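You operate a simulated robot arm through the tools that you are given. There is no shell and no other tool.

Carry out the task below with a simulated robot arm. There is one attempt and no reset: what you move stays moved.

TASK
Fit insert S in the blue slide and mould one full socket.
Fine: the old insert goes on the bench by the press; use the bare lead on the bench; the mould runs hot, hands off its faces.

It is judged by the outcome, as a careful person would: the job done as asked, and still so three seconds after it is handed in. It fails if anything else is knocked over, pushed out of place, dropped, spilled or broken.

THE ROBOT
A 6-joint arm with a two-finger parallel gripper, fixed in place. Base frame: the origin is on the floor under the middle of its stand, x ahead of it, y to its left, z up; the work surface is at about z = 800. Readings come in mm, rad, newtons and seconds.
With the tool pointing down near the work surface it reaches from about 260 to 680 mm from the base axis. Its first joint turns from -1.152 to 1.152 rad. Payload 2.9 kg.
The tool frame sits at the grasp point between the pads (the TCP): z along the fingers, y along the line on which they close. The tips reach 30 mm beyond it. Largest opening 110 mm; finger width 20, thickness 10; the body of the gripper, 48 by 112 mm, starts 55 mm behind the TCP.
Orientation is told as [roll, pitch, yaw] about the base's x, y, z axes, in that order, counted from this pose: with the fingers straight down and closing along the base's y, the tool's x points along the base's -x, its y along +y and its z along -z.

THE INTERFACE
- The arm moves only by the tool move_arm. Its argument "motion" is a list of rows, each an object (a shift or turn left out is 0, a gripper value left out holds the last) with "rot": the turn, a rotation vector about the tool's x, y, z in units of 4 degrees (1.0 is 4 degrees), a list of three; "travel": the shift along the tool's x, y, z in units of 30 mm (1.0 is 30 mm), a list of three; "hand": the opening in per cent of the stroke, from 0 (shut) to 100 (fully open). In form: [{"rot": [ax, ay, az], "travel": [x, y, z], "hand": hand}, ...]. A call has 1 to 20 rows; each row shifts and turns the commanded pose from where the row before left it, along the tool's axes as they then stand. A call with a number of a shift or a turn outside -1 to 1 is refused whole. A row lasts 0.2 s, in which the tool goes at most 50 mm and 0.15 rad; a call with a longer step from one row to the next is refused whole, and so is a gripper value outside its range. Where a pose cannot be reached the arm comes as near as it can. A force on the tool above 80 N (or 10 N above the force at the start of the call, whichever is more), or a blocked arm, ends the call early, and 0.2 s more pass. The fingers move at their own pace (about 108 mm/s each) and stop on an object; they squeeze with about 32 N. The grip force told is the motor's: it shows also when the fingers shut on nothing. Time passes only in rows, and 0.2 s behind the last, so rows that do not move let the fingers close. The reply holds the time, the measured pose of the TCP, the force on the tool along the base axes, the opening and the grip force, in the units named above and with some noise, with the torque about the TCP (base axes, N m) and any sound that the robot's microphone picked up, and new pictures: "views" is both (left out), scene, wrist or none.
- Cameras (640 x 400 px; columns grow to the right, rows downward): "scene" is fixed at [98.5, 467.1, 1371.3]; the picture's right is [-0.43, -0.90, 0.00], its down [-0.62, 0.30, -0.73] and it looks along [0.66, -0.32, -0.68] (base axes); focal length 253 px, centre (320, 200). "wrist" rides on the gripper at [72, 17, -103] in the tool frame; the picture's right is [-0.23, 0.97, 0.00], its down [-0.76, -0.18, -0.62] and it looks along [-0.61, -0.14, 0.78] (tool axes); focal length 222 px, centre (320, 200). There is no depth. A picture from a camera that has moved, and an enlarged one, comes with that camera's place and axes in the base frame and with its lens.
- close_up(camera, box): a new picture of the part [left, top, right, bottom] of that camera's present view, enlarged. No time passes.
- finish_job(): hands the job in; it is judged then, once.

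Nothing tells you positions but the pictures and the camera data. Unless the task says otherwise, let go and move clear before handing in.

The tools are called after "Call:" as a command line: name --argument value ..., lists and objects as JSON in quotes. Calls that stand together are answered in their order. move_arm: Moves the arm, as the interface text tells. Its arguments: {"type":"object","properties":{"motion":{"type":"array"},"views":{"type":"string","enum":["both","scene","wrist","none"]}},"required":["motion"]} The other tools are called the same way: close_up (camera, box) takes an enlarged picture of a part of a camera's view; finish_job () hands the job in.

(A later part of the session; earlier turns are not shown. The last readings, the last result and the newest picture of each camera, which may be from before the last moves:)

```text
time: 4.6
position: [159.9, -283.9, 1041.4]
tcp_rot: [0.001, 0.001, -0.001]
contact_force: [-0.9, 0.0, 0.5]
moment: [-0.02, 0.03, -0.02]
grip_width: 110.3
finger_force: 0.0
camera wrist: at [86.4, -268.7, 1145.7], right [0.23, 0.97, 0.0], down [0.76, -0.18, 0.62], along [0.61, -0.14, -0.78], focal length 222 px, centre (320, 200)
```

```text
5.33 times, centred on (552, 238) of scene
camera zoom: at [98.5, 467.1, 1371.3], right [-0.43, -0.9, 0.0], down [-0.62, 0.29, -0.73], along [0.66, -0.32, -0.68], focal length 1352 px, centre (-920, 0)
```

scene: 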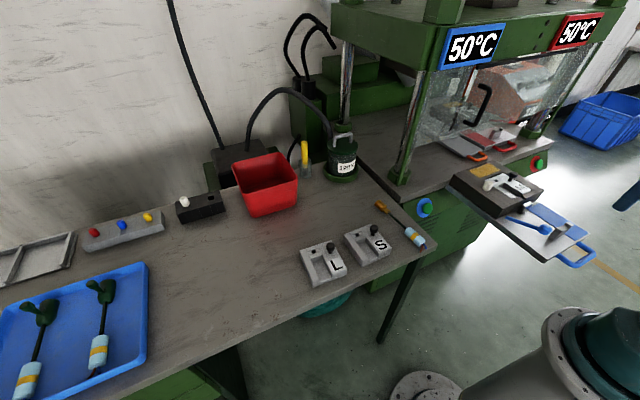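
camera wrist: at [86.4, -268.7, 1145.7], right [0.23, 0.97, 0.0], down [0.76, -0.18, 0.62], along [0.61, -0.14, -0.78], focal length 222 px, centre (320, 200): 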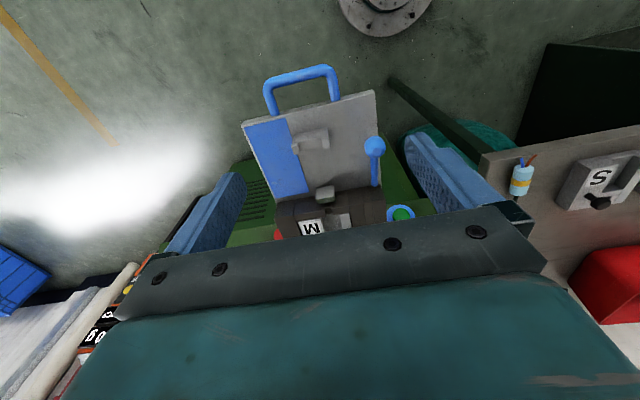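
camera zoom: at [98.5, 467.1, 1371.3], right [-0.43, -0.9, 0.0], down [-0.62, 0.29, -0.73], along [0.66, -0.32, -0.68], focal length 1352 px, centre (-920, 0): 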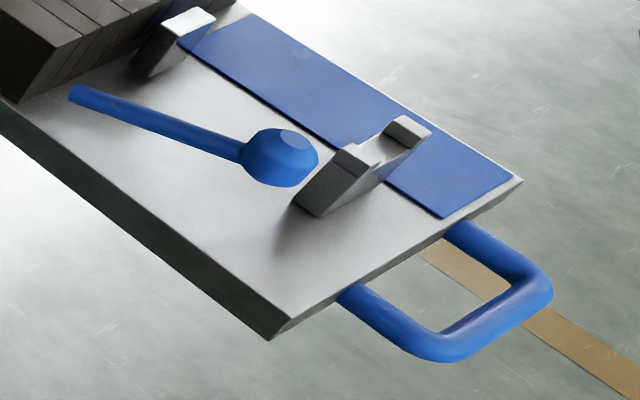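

The controls read 190 °C, 10 g and 60 bar, and they sit out of reach. I'll hover over the M knob to measure it precisely.

Call:
move_arm --motion '[{"travel": [-0.8, -0.203, 0.17], "hand": 45}, {"travel": [-0.8, -0.203, 0.17]}, {"travel": [-0.8, -0.203, 0.17]}, {"travel": [-0.8, -0.203, 0.17]}, {"travel": [-0.8, -0.203, 0.17]}, {"travel": [-0.8, -0.203, 0.17]}, {"travel": [-0.8, -0.203, 0.17]}, {"travel": [-0.8, -0.203, 0.17]}, {"travel": [-0.8, -0.203, 0.17]}, {"travel": [-0.8, -0.203, 0.17]}]'

Call:
close_up --camera "wrist" --box '[220, 60, 420, 190]'

Call:
close_up --camera "scene" --box '[460, 140, 560, 210]'

```text
time: 6.8
position: [400.7, -343.5, 991.5]
tcp_rot: [-0.001, 0.001, -0.001]
contact_force: [-0.2, 0.8, 0.1]
moment: [-0.02, -0.02, -0.03]
grip_width: 49.4
finger_force: 0.1
camera wrist: at [327.0, -328.0, 1094.4], right [0.23, 0.97, 0.0], down [0.76, -0.18, 0.62], along [0.61, -0.14, -0.78], focal length 222 px, centre (320, 200)
```

scene: 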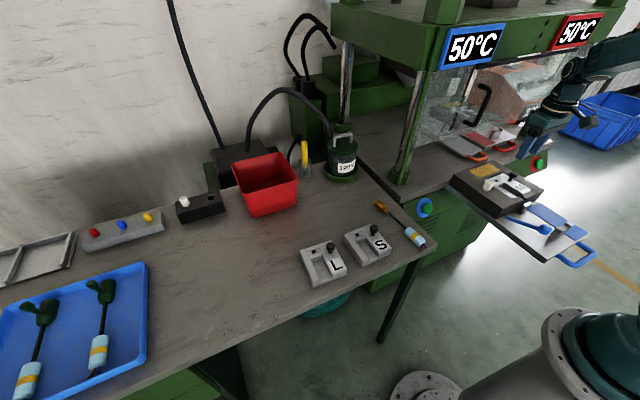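
wrist: 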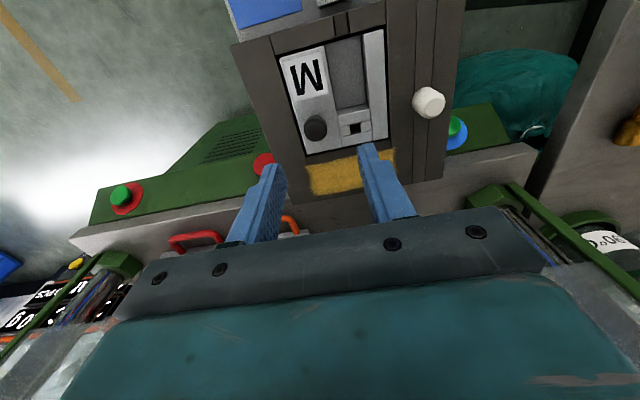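

```text
3.08 times, centred on (320, 125) of wrist
camera zoom: at [327.0, -328.0, 1094.4], right [0.23, 0.97, 0.0], down [0.76, -0.18, 0.62], along [0.61, -0.14, -0.78], focal length 684 px, centre (320, 431)
```

zoom: 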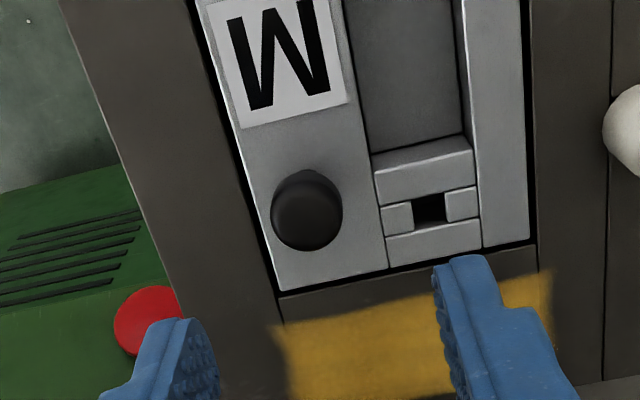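

```text
5.71 times, centred on (510, 175) of scene
camera zoom: at [98.5, 467.1, 1371.3], right [-0.43, -0.9, 0.0], down [-0.62, 0.3, -0.73], along [0.66, -0.32, -0.68], focal length 1448 px, centre (-766, 343)
```

zoom: 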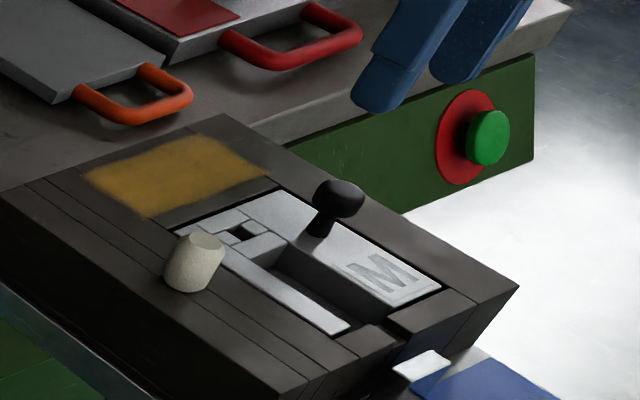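

The M knob centre is at about (401.5,-348,891), and the insert's top face is at z≈870. I'll straddle the knob with the fingertips kept about 5 mm above the hot face, and check before closing.

Call:
move_arm --motion '[{"travel": [-0.02, -0.14, 0.95]}, {"travel": [0, 0, 0.95]}, {"travel": [0, 0, 0.6]}, {"travel": [0, 0, 0.3]}, {"travel": [0, 0, 0]}]'

Call:
close_up --camera "wrist" --box '[240, 90, 400, 200]'

Call:
close_up --camera "scene" --box '[470, 120, 560, 200]'

```text
time: 8.0
position: [400.4, -349.1, 906.1]
tcp_rot: [0.0, 0.0, 0.0]
contact_force: [0.4, 0.2, -0.1]
moment: [0.01, 0.05, 0.0]
grip_width: 49.4
finger_force: 0.1
camera wrist: at [326.8, -334.1, 1010.2], right [0.23, 0.97, 0.0], down [0.76, -0.18, 0.62], along [0.61, -0.14, -0.78], focal length 222 px, centre (320, 200)
```

scene: 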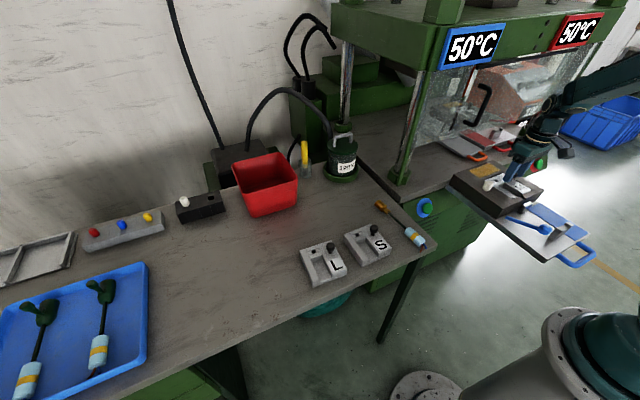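
wrist: 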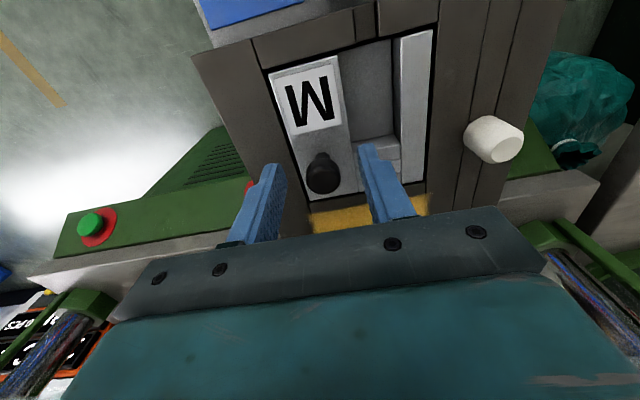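

```text
3.64 times, centred on (320, 145) of wrist
camera zoom: at [326.8, -334.1, 1010.2], right [0.23, 0.97, 0.0], down [0.76, -0.18, 0.62], along [0.61, -0.14, -0.78], focal length 808 px, centre (320, 400)
```

zoom: 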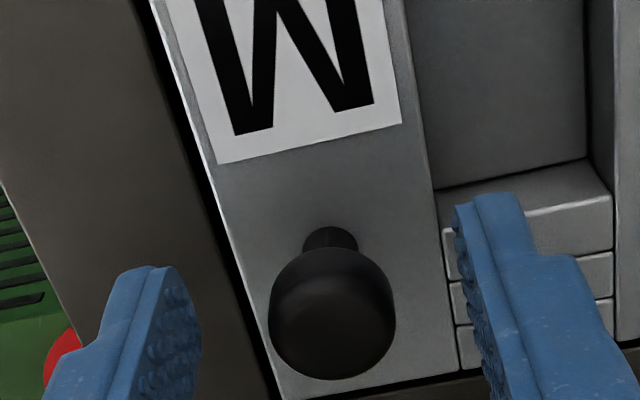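

```text
5.00 times, centred on (515, 160) of scene
camera zoom: at [98.5, 467.1, 1371.3], right [-0.43, -0.9, 0.0], down [-0.62, 0.3, -0.73], along [0.66, -0.32, -0.68], focal length 1267 px, centre (-655, 400)
```

zoom: 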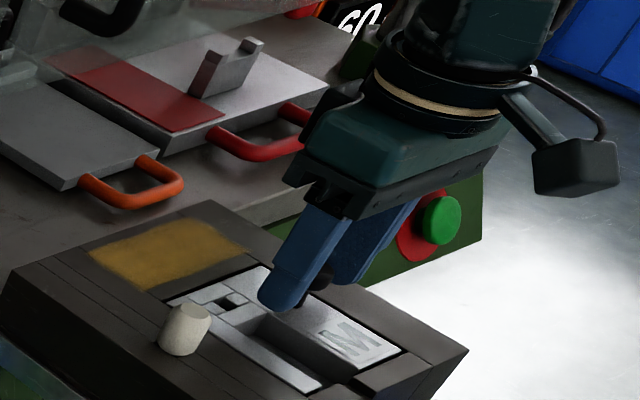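

The knob is centred along x and about 2 mm off in y. I'll correct that and close on it.

Call:
move_arm --motion '[{"travel": [0, 0.06, 0]}, {"hand": 10}, {"hand": 0}, {}, {}, {}]'

Call:
close_up --camera "wrist" --box '[240, 60, 400, 200]'

```text
time: 9.4
position: [399.8, -347.9, 907.6]
tcp_rot: [0.0, 0.001, 0.0]
contact_force: [0.9, 0.3, -0.1]
moment: [-0.06, -0.15, -0.02]
grip_width: 21.4
finger_force: 32.3
camera wrist: at [326.4, -332.2, 1010.6], right [0.23, 0.97, 0.0], down [0.76, -0.18, 0.62], along [0.61, -0.14, -0.78], focal length 222 px, centre (320, 200)
```

scene: 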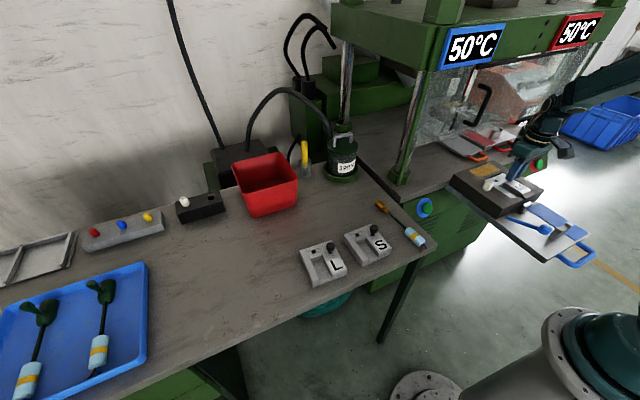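
wrist: 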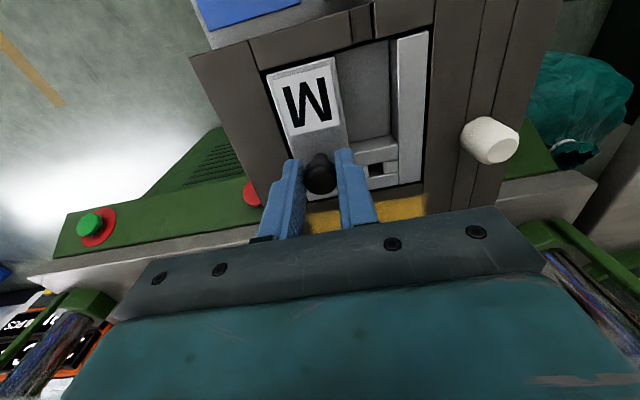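

```text
2.86 times, centred on (320, 130) of wrist
camera zoom: at [326.4, -332.2, 1010.6], right [0.23, 0.97, 0.0], down [0.76, -0.18, 0.62], along [0.61, -0.14, -0.78], focal length 635 px, centre (320, 400)
```

zoom: 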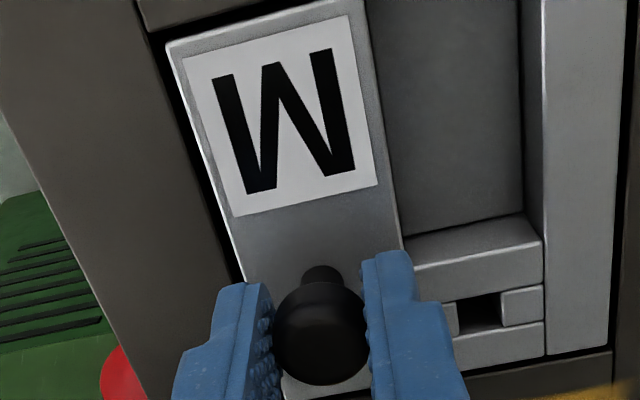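

Gripped; I'll use this pose as the reference for seating S later. Now a slow lift to see whether the insert comes free.

Call:
move_arm --motion '[{"travel": [0, 0, -0.1]}, {"travel": [0, 0, -0.1]}, {"travel": [0, 0, -0.1]}, {}]'

Call:
close_up --camera "wrist" --box '[240, 60, 400, 200]'

Call:
close_up --camera "scene" --box '[470, 120, 560, 200]'

```text
time: 10.4
position: [400.8, -347.8, 916.7]
tcp_rot: [-0.001, 0.0, 0.0]
contact_force: [0.5, 0.5, -5.5]
moment: [-0.11, -0.06, 0.03]
grip_width: 21.1
finger_force: 32.3
camera wrist: at [326.5, -332.0, 1019.7], right [0.23, 0.97, 0.0], down [0.76, -0.18, 0.62], along [0.61, -0.14, -0.78], focal length 222 px, centre (320, 200)
```

scene: 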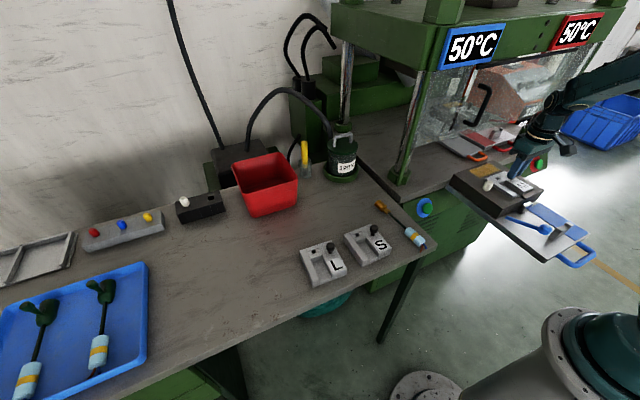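
wrist: 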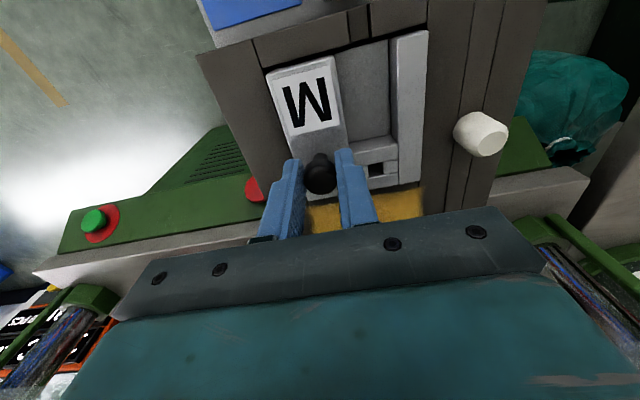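

```text
2.86 times, centred on (320, 130) of wrist
camera zoom: at [326.5, -332.0, 1019.7], right [0.23, 0.97, 0.0], down [0.76, -0.18, 0.62], along [0.61, -0.14, -0.78], focal length 635 px, centre (320, 400)
```

zoom: 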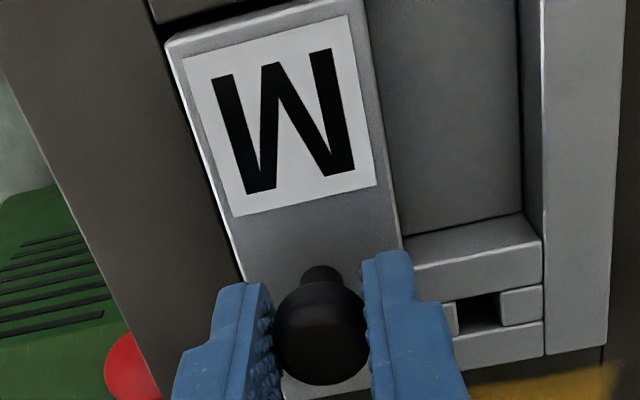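

```text
5.00 times, centred on (515, 160) of scene
camera zoom: at [98.5, 467.0, 1371.4], right [-0.43, -0.9, 0.0], down [-0.62, 0.3, -0.73], along [0.66, -0.32, -0.68], focal length 1267 px, centre (-655, 400)
```

zoom: 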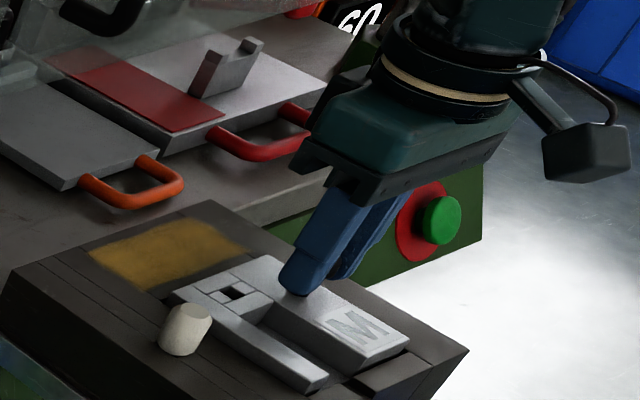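

Insert M lifts freely and stays rigid in the grip. I'll raise it well clear and carry it to the bench beside the press, near knob position (540,95).

Call:
move_arm --motion '[{"travel": [0, 0, -0.4]}, {"travel": [0, 0, -0.7]}, {"travel": [0, 0, -0.9]}, {"travel": [0, 0, -0.8]}, {"travel": [0, 0, -0.4]}]' --views "none"

Call:
move_arm --motion '[{"travel": [-0.2333, 0.7367, 0]}, {"travel": [-0.2333, 0.7367, 0]}, {"travel": [-0.2333, 0.7367, 0]}, {"travel": [-0.2333, 0.7367, 0]}, {"travel": [-0.2333, 0.7367, 0]}, {"travel": [-0.2333, 0.7367, 0]}, {"travel": [-0.2333, 0.7367, 0]}, {"travel": [-0.2333, 0.7367, 0]}, {"travel": [-0.2333, 0.7367, 0]}, {"travel": [-0.2333, 0.7367, 0]}, {"travel": [-0.2333, 0.7367, 0]}, {"travel": [-0.2333, 0.7367, 0]}, {"travel": [-0.2333, 0.7367, 0]}, {"travel": [-0.2333, 0.7367, 0]}, {"travel": [-0.2333, 0.7367, 0]}, {"travel": [-0.2333, 0.7367, 0]}, {"travel": [-0.2333, 0.7367, 0]}, {"travel": [-0.2333, 0.7367, 0]}, {"travel": [-0.2333, 0.7367, 0]}, {"travel": [-0.2333, 0.7367, 0]}]'

Call:
close_up --camera "wrist" --box '[200, 0, 640, 200]'

Call:
close_up --camera "scene" --box '[300, 100, 460, 260]'

```text
time: 11.6
position: [399.1, -345.8, 1013.5]
tcp_rot: [0.001, -0.001, 0.001]
contact_force: [0.3, -0.8, -5.8]
moment: [-0.11, -0.06, 0.04]
grip_width: 21.4
finger_force: 32.1
```

```text
time: 15.8
position: [540.9, 94.6, 1012.0]
tcp_rot: [0.0, 0.002, 0.001]
contact_force: [-0.3, -0.1, -5.5]
moment: [-0.09, -0.06, 0.0]
grip_width: 21.0
finger_force: 32.0
camera wrist: at [467.4, 108.6, 1116.4], right [0.23, 0.97, 0.0], down [0.76, -0.18, 0.62], along [0.61, -0.14, -0.78], focal length 222 px, centre (320, 200)
```

scene: 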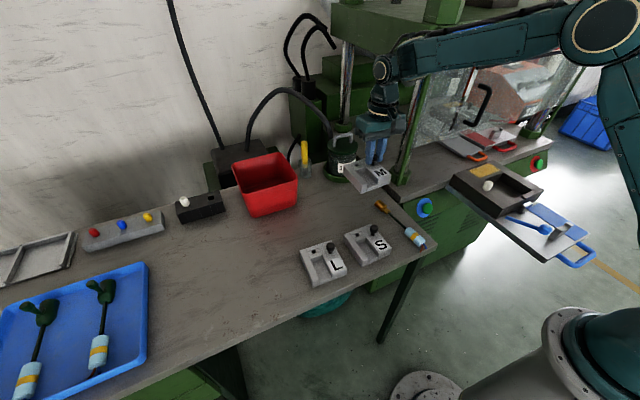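
wrist: 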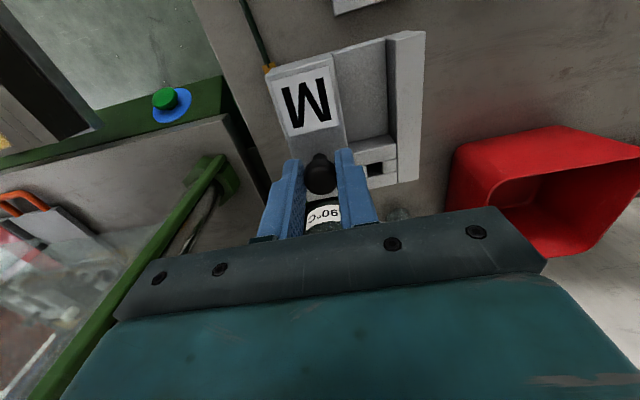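

```text
1.45 times, centred on (420, 100) of wrist
camera zoom: at [467.4, 108.6, 1116.4], right [0.23, 0.97, 0.0], down [0.76, -0.18, 0.62], along [0.61, -0.14, -0.78], focal length 323 px, centre (174, 346)
```

zoom: 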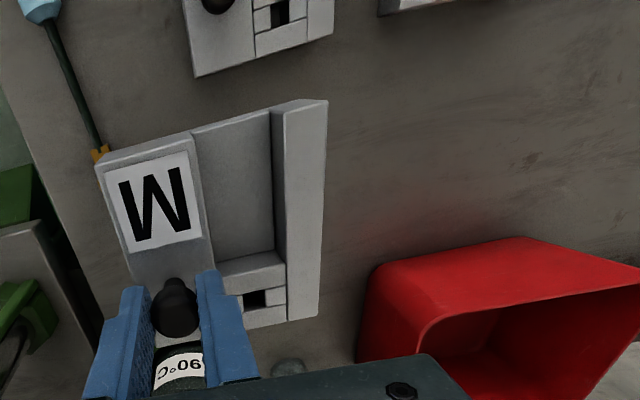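

```text
2.50 times, centred on (380, 180) of scene
camera zoom: at [98.6, 467.1, 1371.3], right [-0.43, -0.9, 0.0], down [-0.62, 0.3, -0.73], along [0.66, -0.32, -0.68], focal length 634 px, centre (170, 250)
```

zoom: 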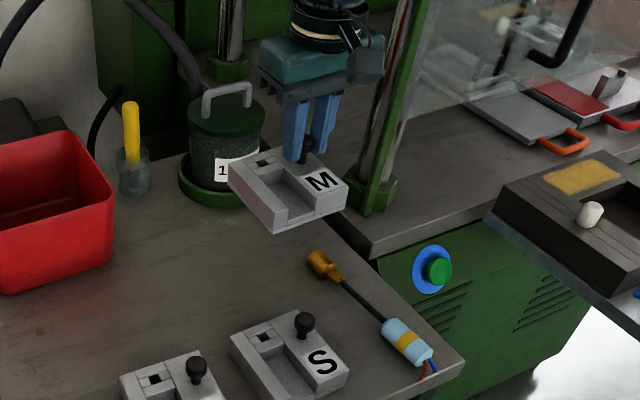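

M hangs clear above a free patch beside the lead and the pot. I'll lower it, quickly at first and then in small steps until it touches the bench.

Call:
move_arm --motion '[{"travel": [0, 0, 0.7]}, {"travel": [0, 0, 0.9]}, {"travel": [0, 0, 0.9]}, {"travel": [0, 0, 0.9]}, {"travel": [0, 0, 0.6]}, {"travel": [0, 0, 0.3]}]'

Call:
close_up --camera "scene" --box '[320, 140, 440, 260]'

```text
time: 17.2
position: [540.7, 94.4, 885.0]
tcp_rot: [0.0, 0.001, -0.001]
contact_force: [-0.1, 0.1, -6.0]
moment: [-0.14, -0.06, 0.01]
grip_width: 21.0
finger_force: 32.5
camera wrist: at [468.2, 110.2, 987.7], right [0.23, 0.97, 0.0], down [0.76, -0.18, 0.62], along [0.61, -0.14, -0.78], focal length 222 px, centre (320, 200)
```

scene: 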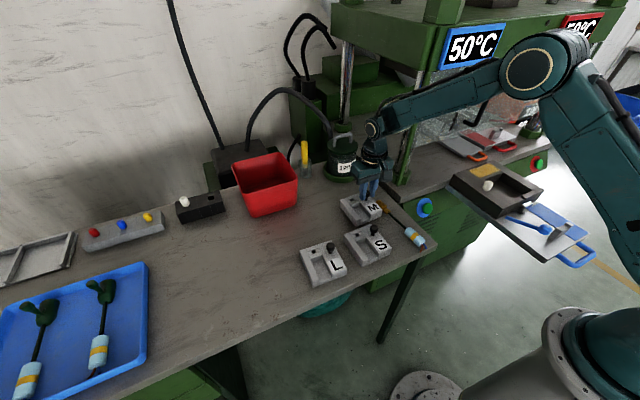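
wrist: 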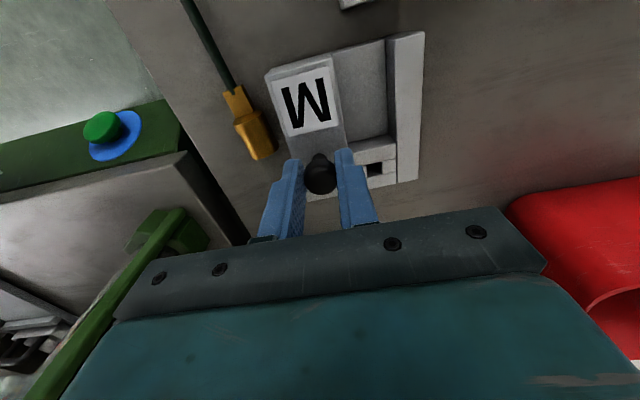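

```text
3.33 times, centred on (380, 200) of scene
camera zoom: at [98.6, 467.1, 1371.3], right [-0.43, -0.9, 0.0], down [-0.62, 0.29, -0.73], along [0.66, -0.32, -0.68], focal length 845 px, centre (120, 200)
```

zoom: 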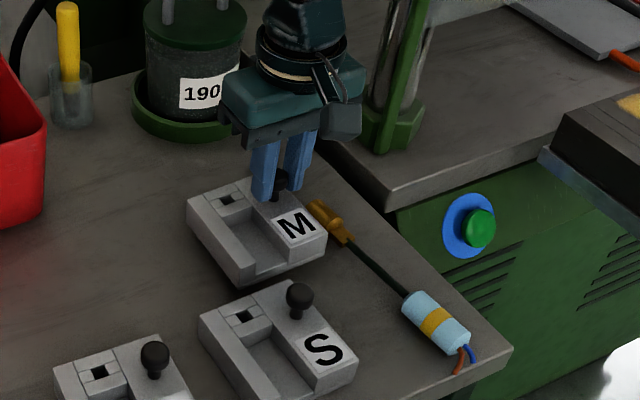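

The gap to the lead terminal is about 17 mm, so the lead is clear. I'll make the final descent in small steps and watch the force.

Call:
move_arm --motion '[{"travel": [0, 0, 0.2]}, {"travel": [0, 0, 0.15]}, {"travel": [0, 0, 0.05]}, {}]' --views "none"

Call:
move_arm --motion '[{"travel": [0, 0, 0.05]}, {}]' --views "none"

Call:
move_arm --motion '[{"travel": [0, 0, 0.05]}, {}]' --views "scene"

Call:
close_up --camera "scene" --box '[320, 140, 440, 260]'

```text
time: 18.2
position: [540.6, 95.0, 872.8]
tcp_rot: [-0.002, 0.0, 0.002]
contact_force: [-0.1, 0.4, 0.0]
moment: [0.28, 0.28, 0.06]
grip_width: 20.9
finger_force: 32.2
```

```text
time: 18.8
position: [538.9, 95.1, 870.6]
tcp_rot: [0.002, -0.001, 0.001]
contact_force: [2.2, -1.6, 2.2]
moment: [0.26, 0.24, 0.0]
grip_width: 21.5
finger_force: 32.2
```

```text
time: 19.4
position: [539.8, 94.2, 868.6]
tcp_rot: [0.002, 0.0, 0.001]
contact_force: [-0.4, -2.2, 0.0]
moment: [0.12, -0.26, -0.1]
grip_width: 20.9
finger_force: 31.9
```

scene: 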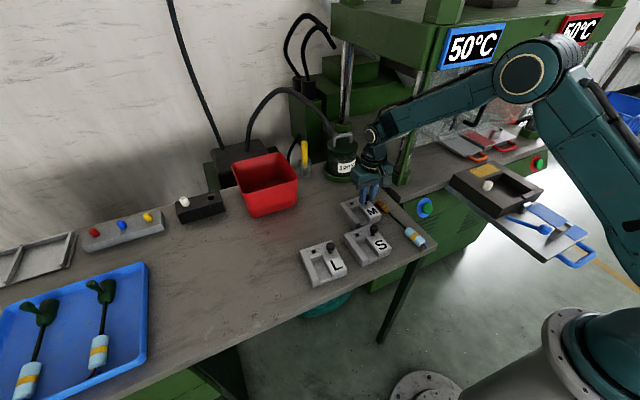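

```text
3.33 times, centred on (380, 200) of scene
camera zoom: at [98.5, 467.0, 1371.4], right [-0.43, -0.9, 0.0], down [-0.62, 0.3, -0.73], along [0.66, -0.32, -0.68], focal length 845 px, centre (120, 200)
```

zoom: 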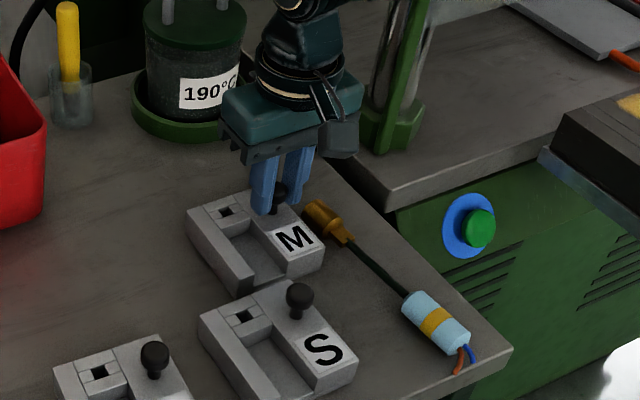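

M now rests on the bench. I'll open the fingers and rise straight up.

Call:
move_arm --motion '[{"hand": 15}, {"hand": 30}, {"hand": 45}, {"hand": 45}, {"travel": [0, 0, -0.3]}, {"travel": [0, 0, -0.7]}, {"travel": [0, 0, -1]}, {"travel": [0, 0, -1]}]'

Call:
close_up --camera "scene" --box '[320, 140, 440, 260]'

Call:
close_up --camera "scene" --box '[450, 150, 570, 230]'

```text
time: 21.2
position: [539.5, 94.1, 960.2]
tcp_rot: [0.001, 0.001, 0.0]
contact_force: [-0.9, 0.4, 0.0]
moment: [-0.01, 0.0, -0.02]
grip_width: 49.5
finger_force: 0.1
camera wrist: at [467.0, 109.8, 1062.9], right [0.23, 0.97, 0.0], down [0.76, -0.18, 0.62], along [0.61, -0.14, -0.78], focal length 222 px, centre (320, 200)
```

scene: 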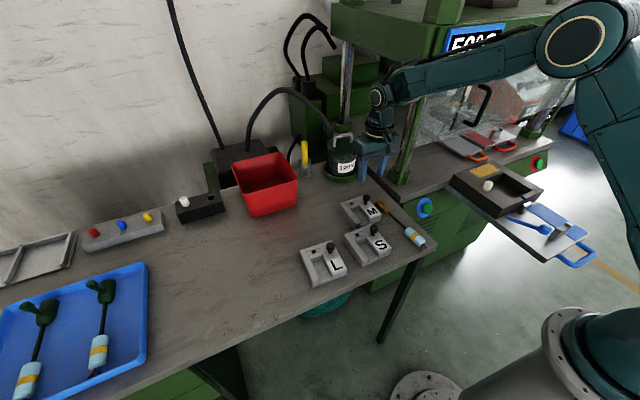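
wrist: 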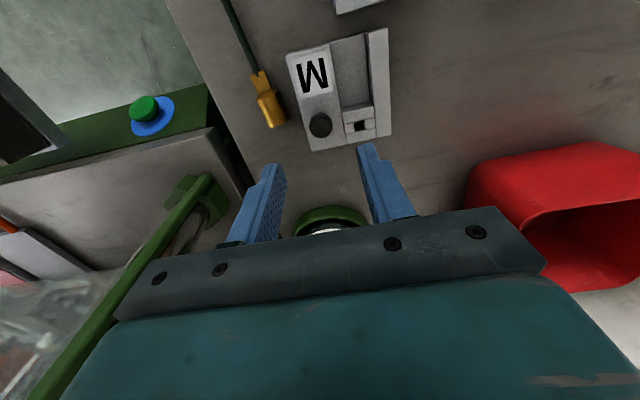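

```text
3.33 times, centred on (380, 200) of scene
camera zoom: at [98.5, 467.1, 1371.3], right [-0.43, -0.9, 0.0], down [-0.62, 0.3, -0.73], along [0.66, -0.32, -0.68], focal length 845 px, centre (120, 200)
```

zoom: 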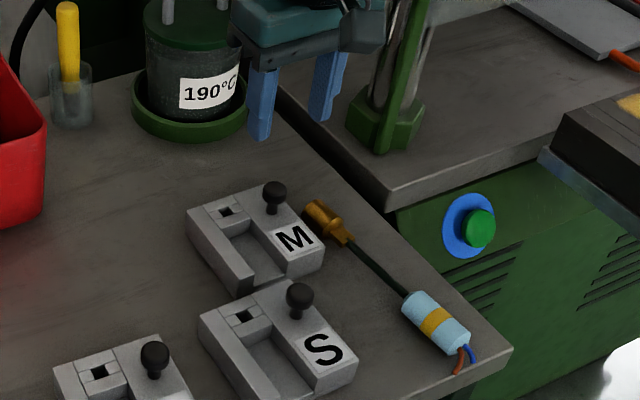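

```text
5.00 times, centred on (510, 190) of scene
camera zoom: at [98.5, 467.1, 1371.3], right [-0.43, -0.9, 0.0], down [-0.62, 0.3, -0.73], along [0.66, -0.32, -0.68], focal length 1267 px, centre (-630, 250)
```

zoom: 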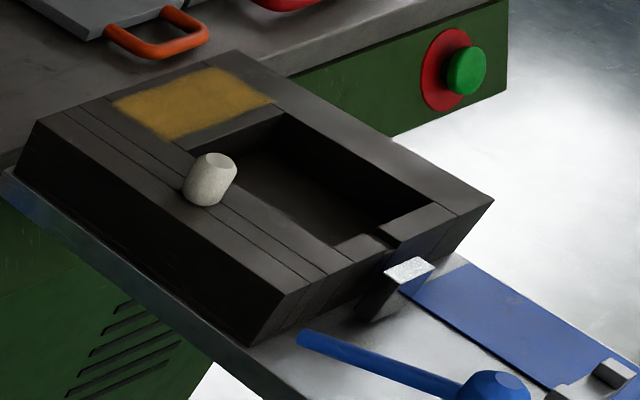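

M stands safely on the bench and the pocket is empty. I'll hover over the S knob to measure its position and yaw.

Call:
move_arm --motion '[{"travel": [0.8975, 0.411, 0]}, {"travel": [0.8975, 0.411, 0]}, {"travel": [0.8975, 0.411, 0]}, {"travel": [0.8975, 0.411, 0]}, {}]'

Call:
close_up --camera "wrist" --box '[220, 60, 420, 190]'

```text
time: 22.4
position: [433.3, 143.5, 960.1]
tcp_rot: [-0.001, 0.0, 0.0]
contact_force: [0.2, -0.6, -0.7]
moment: [0.03, -0.02, 0.02]
grip_width: 49.7
finger_force: 0.1
camera wrist: at [358.9, 158.7, 1063.2], right [0.23, 0.97, 0.0], down [0.76, -0.18, 0.62], along [0.61, -0.14, -0.78], focal length 222 px, centre (320, 200)
```

scene: 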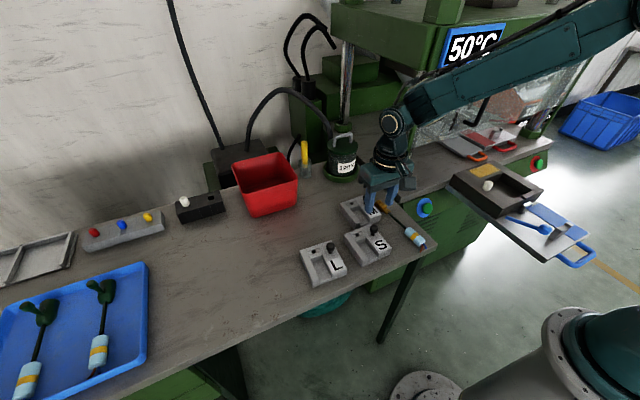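
wrist: 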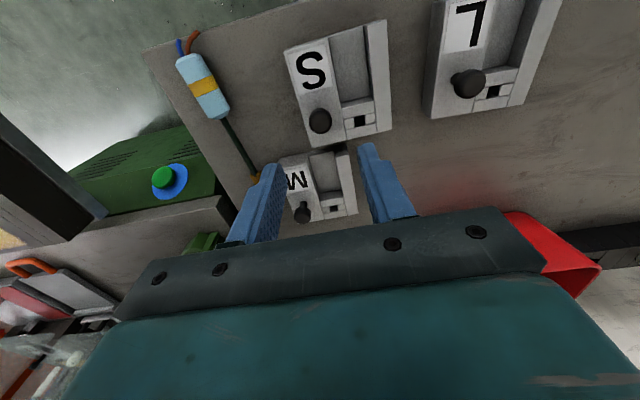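

```text
3.08 times, centred on (320, 125) of wrist
camera zoom: at [358.9, 158.7, 1063.2], right [0.23, 0.97, 0.0], down [0.76, -0.18, 0.62], along [0.61, -0.14, -0.78], focal length 684 px, centre (320, 431)
```

zoom: 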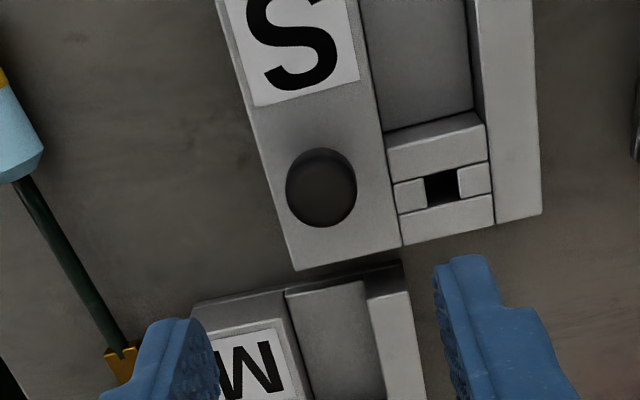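

S sits nearly square to the base, perhaps a degree or two off. I'll come down partway and compare against the M reference picture to find the yaw difference.

Call:
move_arm --motion '[{"travel": [0.07, 0, 0.9]}, {"travel": [0, 0, 0.9]}, {"travel": [0, 0, 0.6]}, {"travel": [0, 0, 0.48]}, {}]'

Call:
close_up --camera "wrist" --box '[240, 60, 400, 200]'

```text
time: 23.6
position: [429.5, 144.1, 872.5]
tcp_rot: [-0.003, -0.002, -0.001]
contact_force: [-0.8, 0.2, -0.4]
moment: [0.0, -0.02, 0.01]
grip_width: 49.6
finger_force: 0.1
camera wrist: at [356.3, 159.4, 975.7], right [0.23, 0.97, 0.0], down [0.76, -0.18, 0.62], along [0.61, -0.14, -0.78], focal length 222 px, centre (320, 200)
```

scene: 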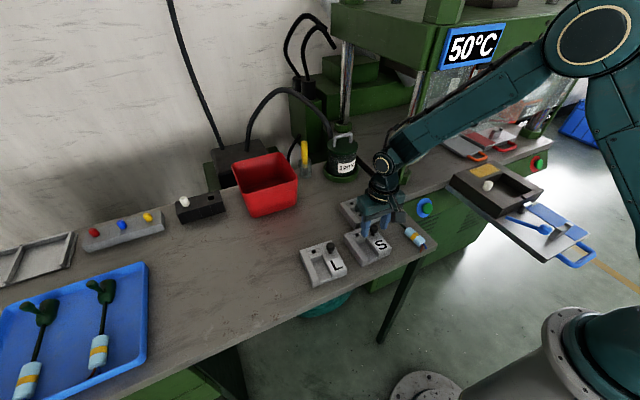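
wrist: 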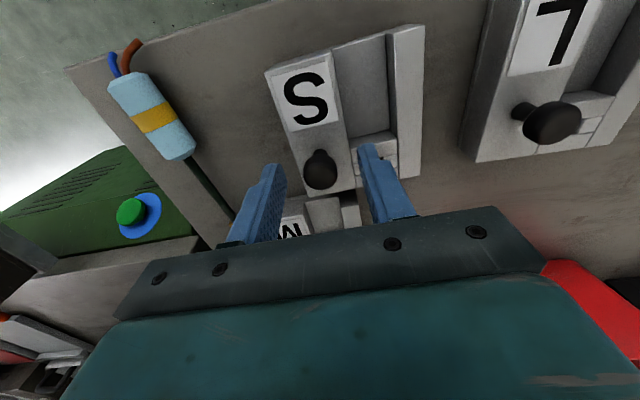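

```text
2.86 times, centred on (320, 130) of wrist
camera zoom: at [356.3, 159.4, 975.7], right [0.23, 0.97, 0.0], down [0.76, -0.18, 0.62], along [0.61, -0.14, -0.78], focal length 635 px, centre (320, 400)
```

zoom: 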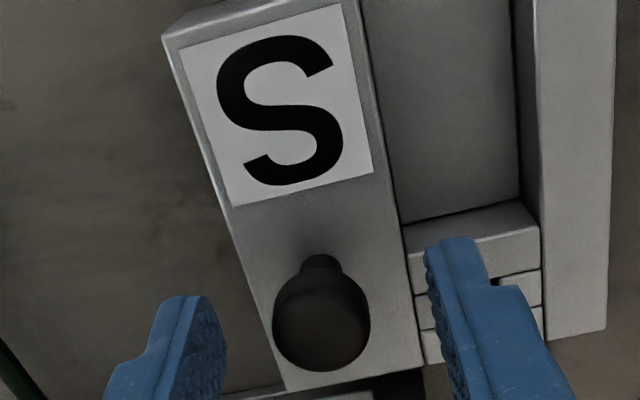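

S looks like it's turned about 1.2° relative to the pocket, with the knob about 2 mm nearer than my axis. I'll rotate and shift the gripper to match the reference view before gripping.

Call:
move_arm --motion '[{"rot": [0, 0, -0.3], "travel": [0.067, 0, 0.05]}, {}]'

Call:
close_up --camera "wrist" --box '[240, 60, 400, 200]'

Call:
close_up --camera "wrist" --box '[240, 20, 440, 200]'

```text
time: 24.2
position: [427.7, 143.7, 870.6]
tcp_rot: [0.0, 0.001, 0.021]
contact_force: [-0.7, -0.7, -0.1]
moment: [0.02, 0.01, -0.02]
grip_width: 49.5
finger_force: 0.1
camera wrist: at [354.2, 157.9, 974.5], right [0.21, 0.98, 0.0], down [0.77, -0.16, 0.62], along [0.61, -0.13, -0.78], focal length 222 px, centre (320, 200)
```

scene: 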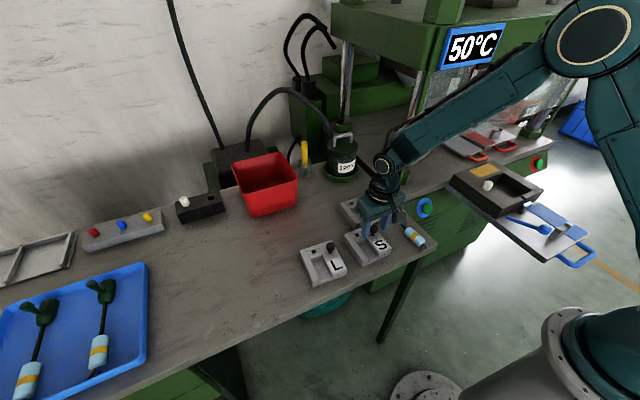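
wrist: 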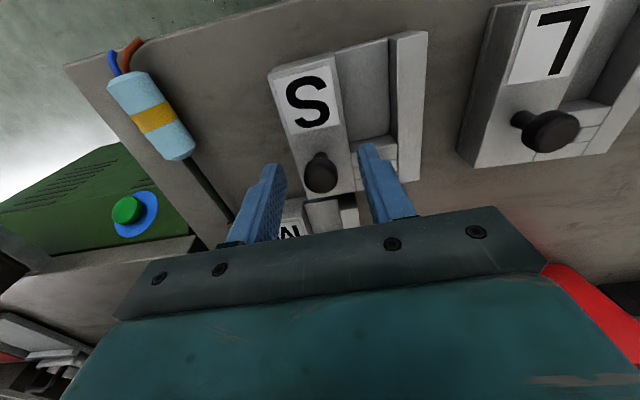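

```text
2.86 times, centred on (320, 130) of wrist
camera zoom: at [354.2, 157.9, 974.5], right [0.21, 0.98, 0.0], down [0.77, -0.16, 0.62], along [0.61, -0.13, -0.78], focal length 635 px, centre (320, 400)
```

zoom: 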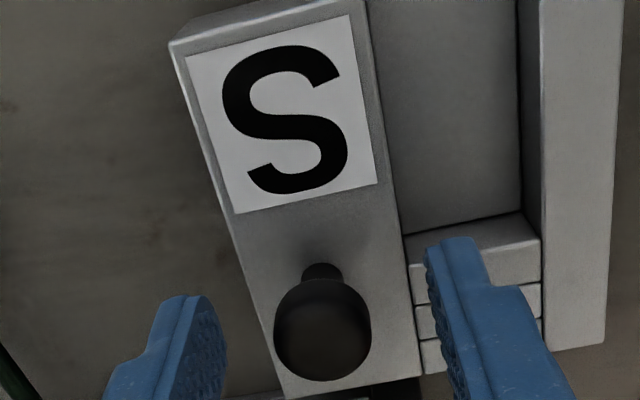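

```text
2.22 times, centred on (340, 110) of wrist
camera zoom: at [354.2, 157.9, 974.5], right [0.21, 0.98, 0.0], down [0.77, -0.16, 0.62], along [0.61, -0.13, -0.78], focal length 494 px, centre (276, 400)
```

zoom: 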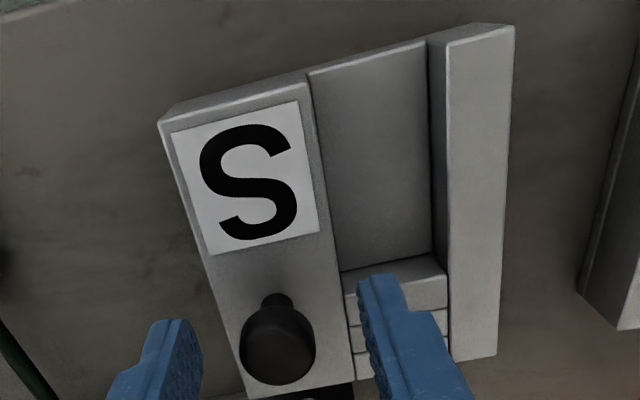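

The S view now matches the M reference within a couple of pixels. I'll close on the knob.

Call:
move_arm --motion '[{"hand": 30}, {"hand": 15}, {"hand": 0}, {}, {}]'

Call:
close_up --camera "wrist" --box '[240, 60, 400, 200]'

```text
time: 25.4
position: [427.8, 143.3, 870.6]
tcp_rot: [-0.001, 0.0, 0.021]
contact_force: [-0.7, 0.5, -1.1]
moment: [-0.02, 0.01, 0.0]
grip_width: 21.0
finger_force: 31.8
camera wrist: at [354.2, 157.9, 974.5], right [0.21, 0.98, 0.0], down [0.77, -0.16, 0.62], along [0.61, -0.13, -0.78], focal length 222 px, centre (320, 200)
```

scene: 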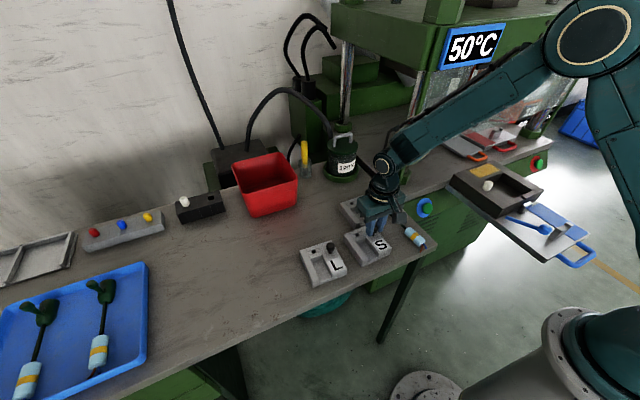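
wrist: 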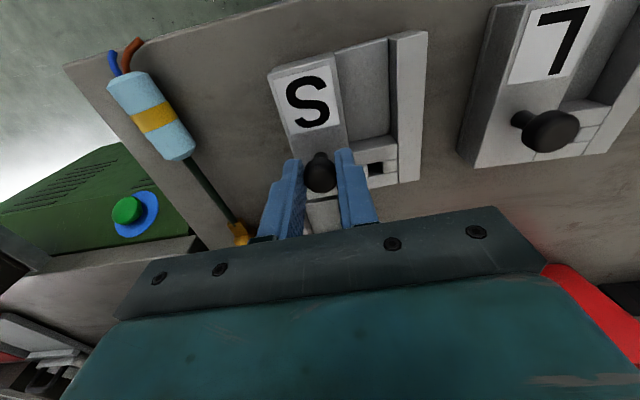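

```text
2.86 times, centred on (320, 130) of wrist
camera zoom: at [354.2, 157.9, 974.5], right [0.21, 0.98, 0.0], down [0.77, -0.16, 0.62], along [0.61, -0.13, -0.78], focal length 635 px, centre (320, 400)
```

zoom: 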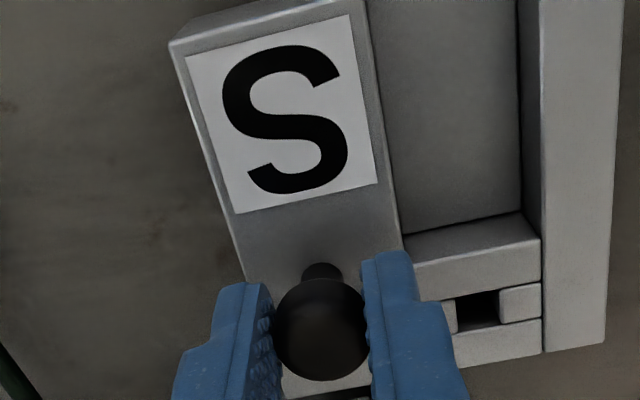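

S is gripped in the same relative pose as M was. I'll lift it, undo the 1.2° turn and carry it above the pocket.

Call:
move_arm --motion '[{"travel": [0, 0, -0.2]}, {"travel": [0, 0, -0.4]}, {"travel": [0, 0, -0.8]}, {"travel": [0, 0, -1]}, {"travel": [0, 0, -1]}, {"travel": [0, 0, -0.8]}, {"travel": [0, 0, -0.4]}, {"rot": [0, 0, 0.3]}, {}]'

Call:
close_up --camera "wrist" --box '[240, 60, 400, 200]'

```text
time: 27.4
position: [426.6, 142.8, 1010.0]
tcp_rot: [0.001, 0.0, -0.001]
contact_force: [0.2, -0.4, -5.1]
moment: [-0.1, -0.02, -0.01]
grip_width: 21.1
finger_force: 32.3
camera wrist: at [354.4, 158.8, 1113.1], right [0.23, 0.97, 0.0], down [0.76, -0.18, 0.62], along [0.61, -0.14, -0.78], focal length 222 px, centre (320, 200)
```

scene: 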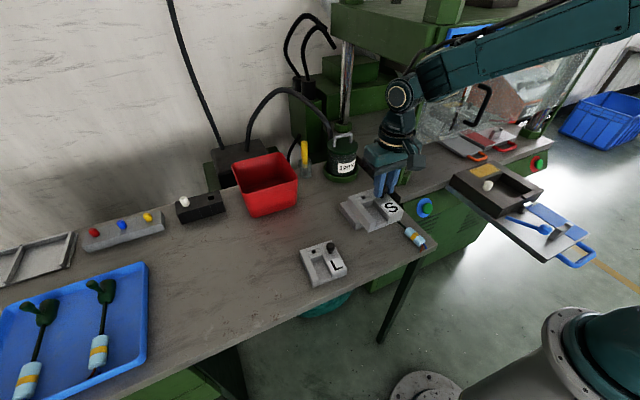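
wrist: 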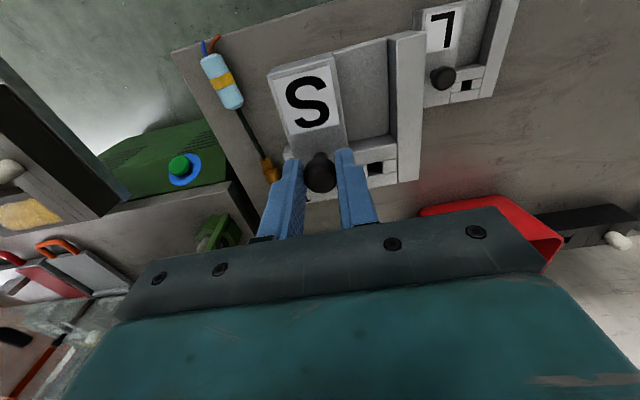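

```text
2.86 times, centred on (320, 130) of wrist
camera zoom: at [354.4, 158.8, 1113.1], right [0.23, 0.97, 0.0], down [0.76, -0.18, 0.62], along [0.61, -0.14, -0.78], focal length 635 px, centre (320, 400)
```

zoom: 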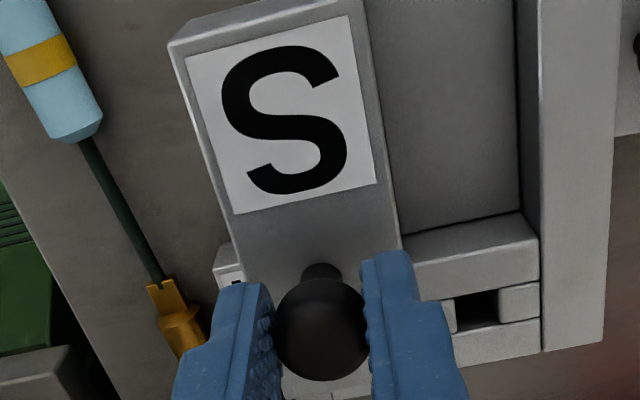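

S hangs level and matches the reference. I'll carry it over the empty pocket.

Call:
move_arm --motion '[{"travel": [0.0465, -0.8188, 0]}, {"travel": [0.0465, -0.8188, 0]}, {"travel": [0.0465, -0.8188, 0]}, {"travel": [0.0465, -0.8188, 0]}, {"travel": [0.0465, -0.8188, 0]}, {"travel": [0.0465, -0.8188, 0]}, {"travel": [0.0465, -0.8188, 0]}, {"travel": [0.0465, -0.8188, 0]}, {"travel": [0.0465, -0.8188, 0]}, {"travel": [0.0465, -0.8188, 0]}, {"travel": [0.0465, -0.8188, 0]}, {"travel": [0.0465, -0.8188, 0]}, {"travel": [0.0465, -0.8188, 0]}, {"travel": [0.0465, -0.8188, 0]}, {"travel": [0.0465, -0.8188, 0]}, {"travel": [0.0465, -0.8188, 0]}, {"travel": [0.0465, -0.8188, 0]}, {"travel": [0.0465, -0.8188, 0]}, {"travel": [0.0465, -0.8188, 0]}, {"travel": [0.0465, -0.8188, 0]}]' --views "none"

Call:
move_arm --motion '[{"travel": [0, 0, 0.6]}, {"travel": [0, 0, 0.9]}, {"travel": [0, 0, 0.4]}, {"travel": [0, 0, 0]}]'

Call:
close_up --camera "wrist" --box '[220, 20, 440, 200]'

Call:
close_up --camera "scene" --box '[450, 130, 570, 220]'

```text
time: 31.6
position: [400.2, -350.0, 1011.0]
tcp_rot: [0.001, 0.0, 0.001]
contact_force: [0.0, -1.0, -5.1]
moment: [-0.14, -0.05, 0.02]
grip_width: 21.1
finger_force: 32.1
```

```text
time: 32.6
position: [400.5, -349.0, 950.8]
tcp_rot: [0.0, -0.001, 0.0]
contact_force: [0.0, 0.7, -5.5]
moment: [-0.12, -0.07, -0.02]
grip_width: 21.1
finger_force: 31.8
camera wrist: at [326.2, -333.2, 1054.7], right [0.23, 0.97, 0.0], down [0.76, -0.18, 0.62], along [0.61, -0.14, -0.78], focal length 222 px, centre (320, 200)
```

scene: 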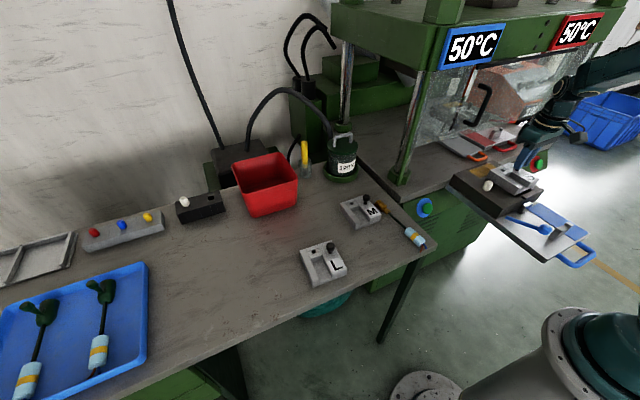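
wrist: 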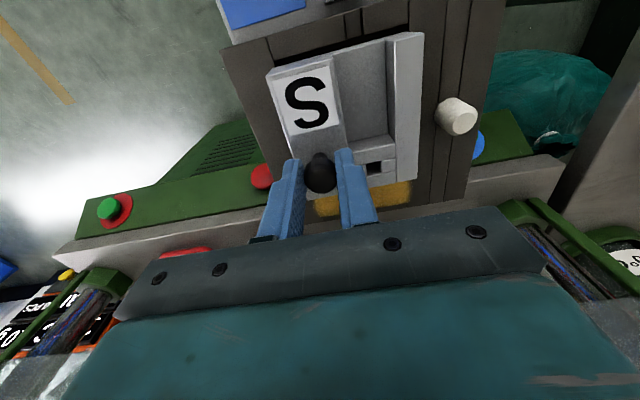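

```text
2.22 times, centred on (330, 110) of wrist
camera zoom: at [326.2, -333.2, 1054.7], right [0.23, 0.97, 0.0], down [0.76, -0.18, 0.62], along [0.61, -0.14, -0.78], focal length 494 px, centre (298, 400)
```

zoom: 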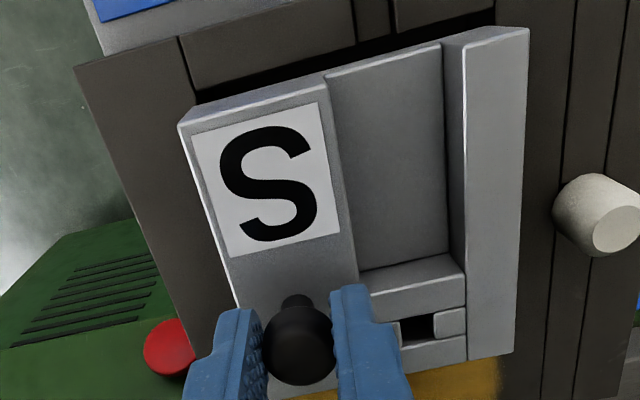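

```text
4.44 times, centred on (510, 175) of scene
camera zoom: at [98.5, 467.0, 1371.4], right [-0.43, -0.9, 0.0], down [-0.62, 0.3, -0.73], along [0.66, -0.32, -0.68], focal length 1126 px, centre (-524, 311)
```

zoom: 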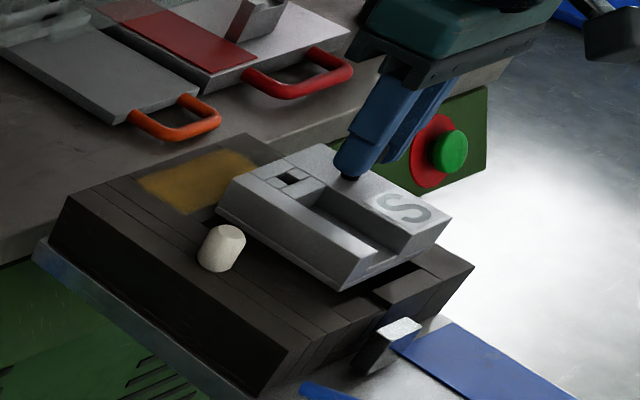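

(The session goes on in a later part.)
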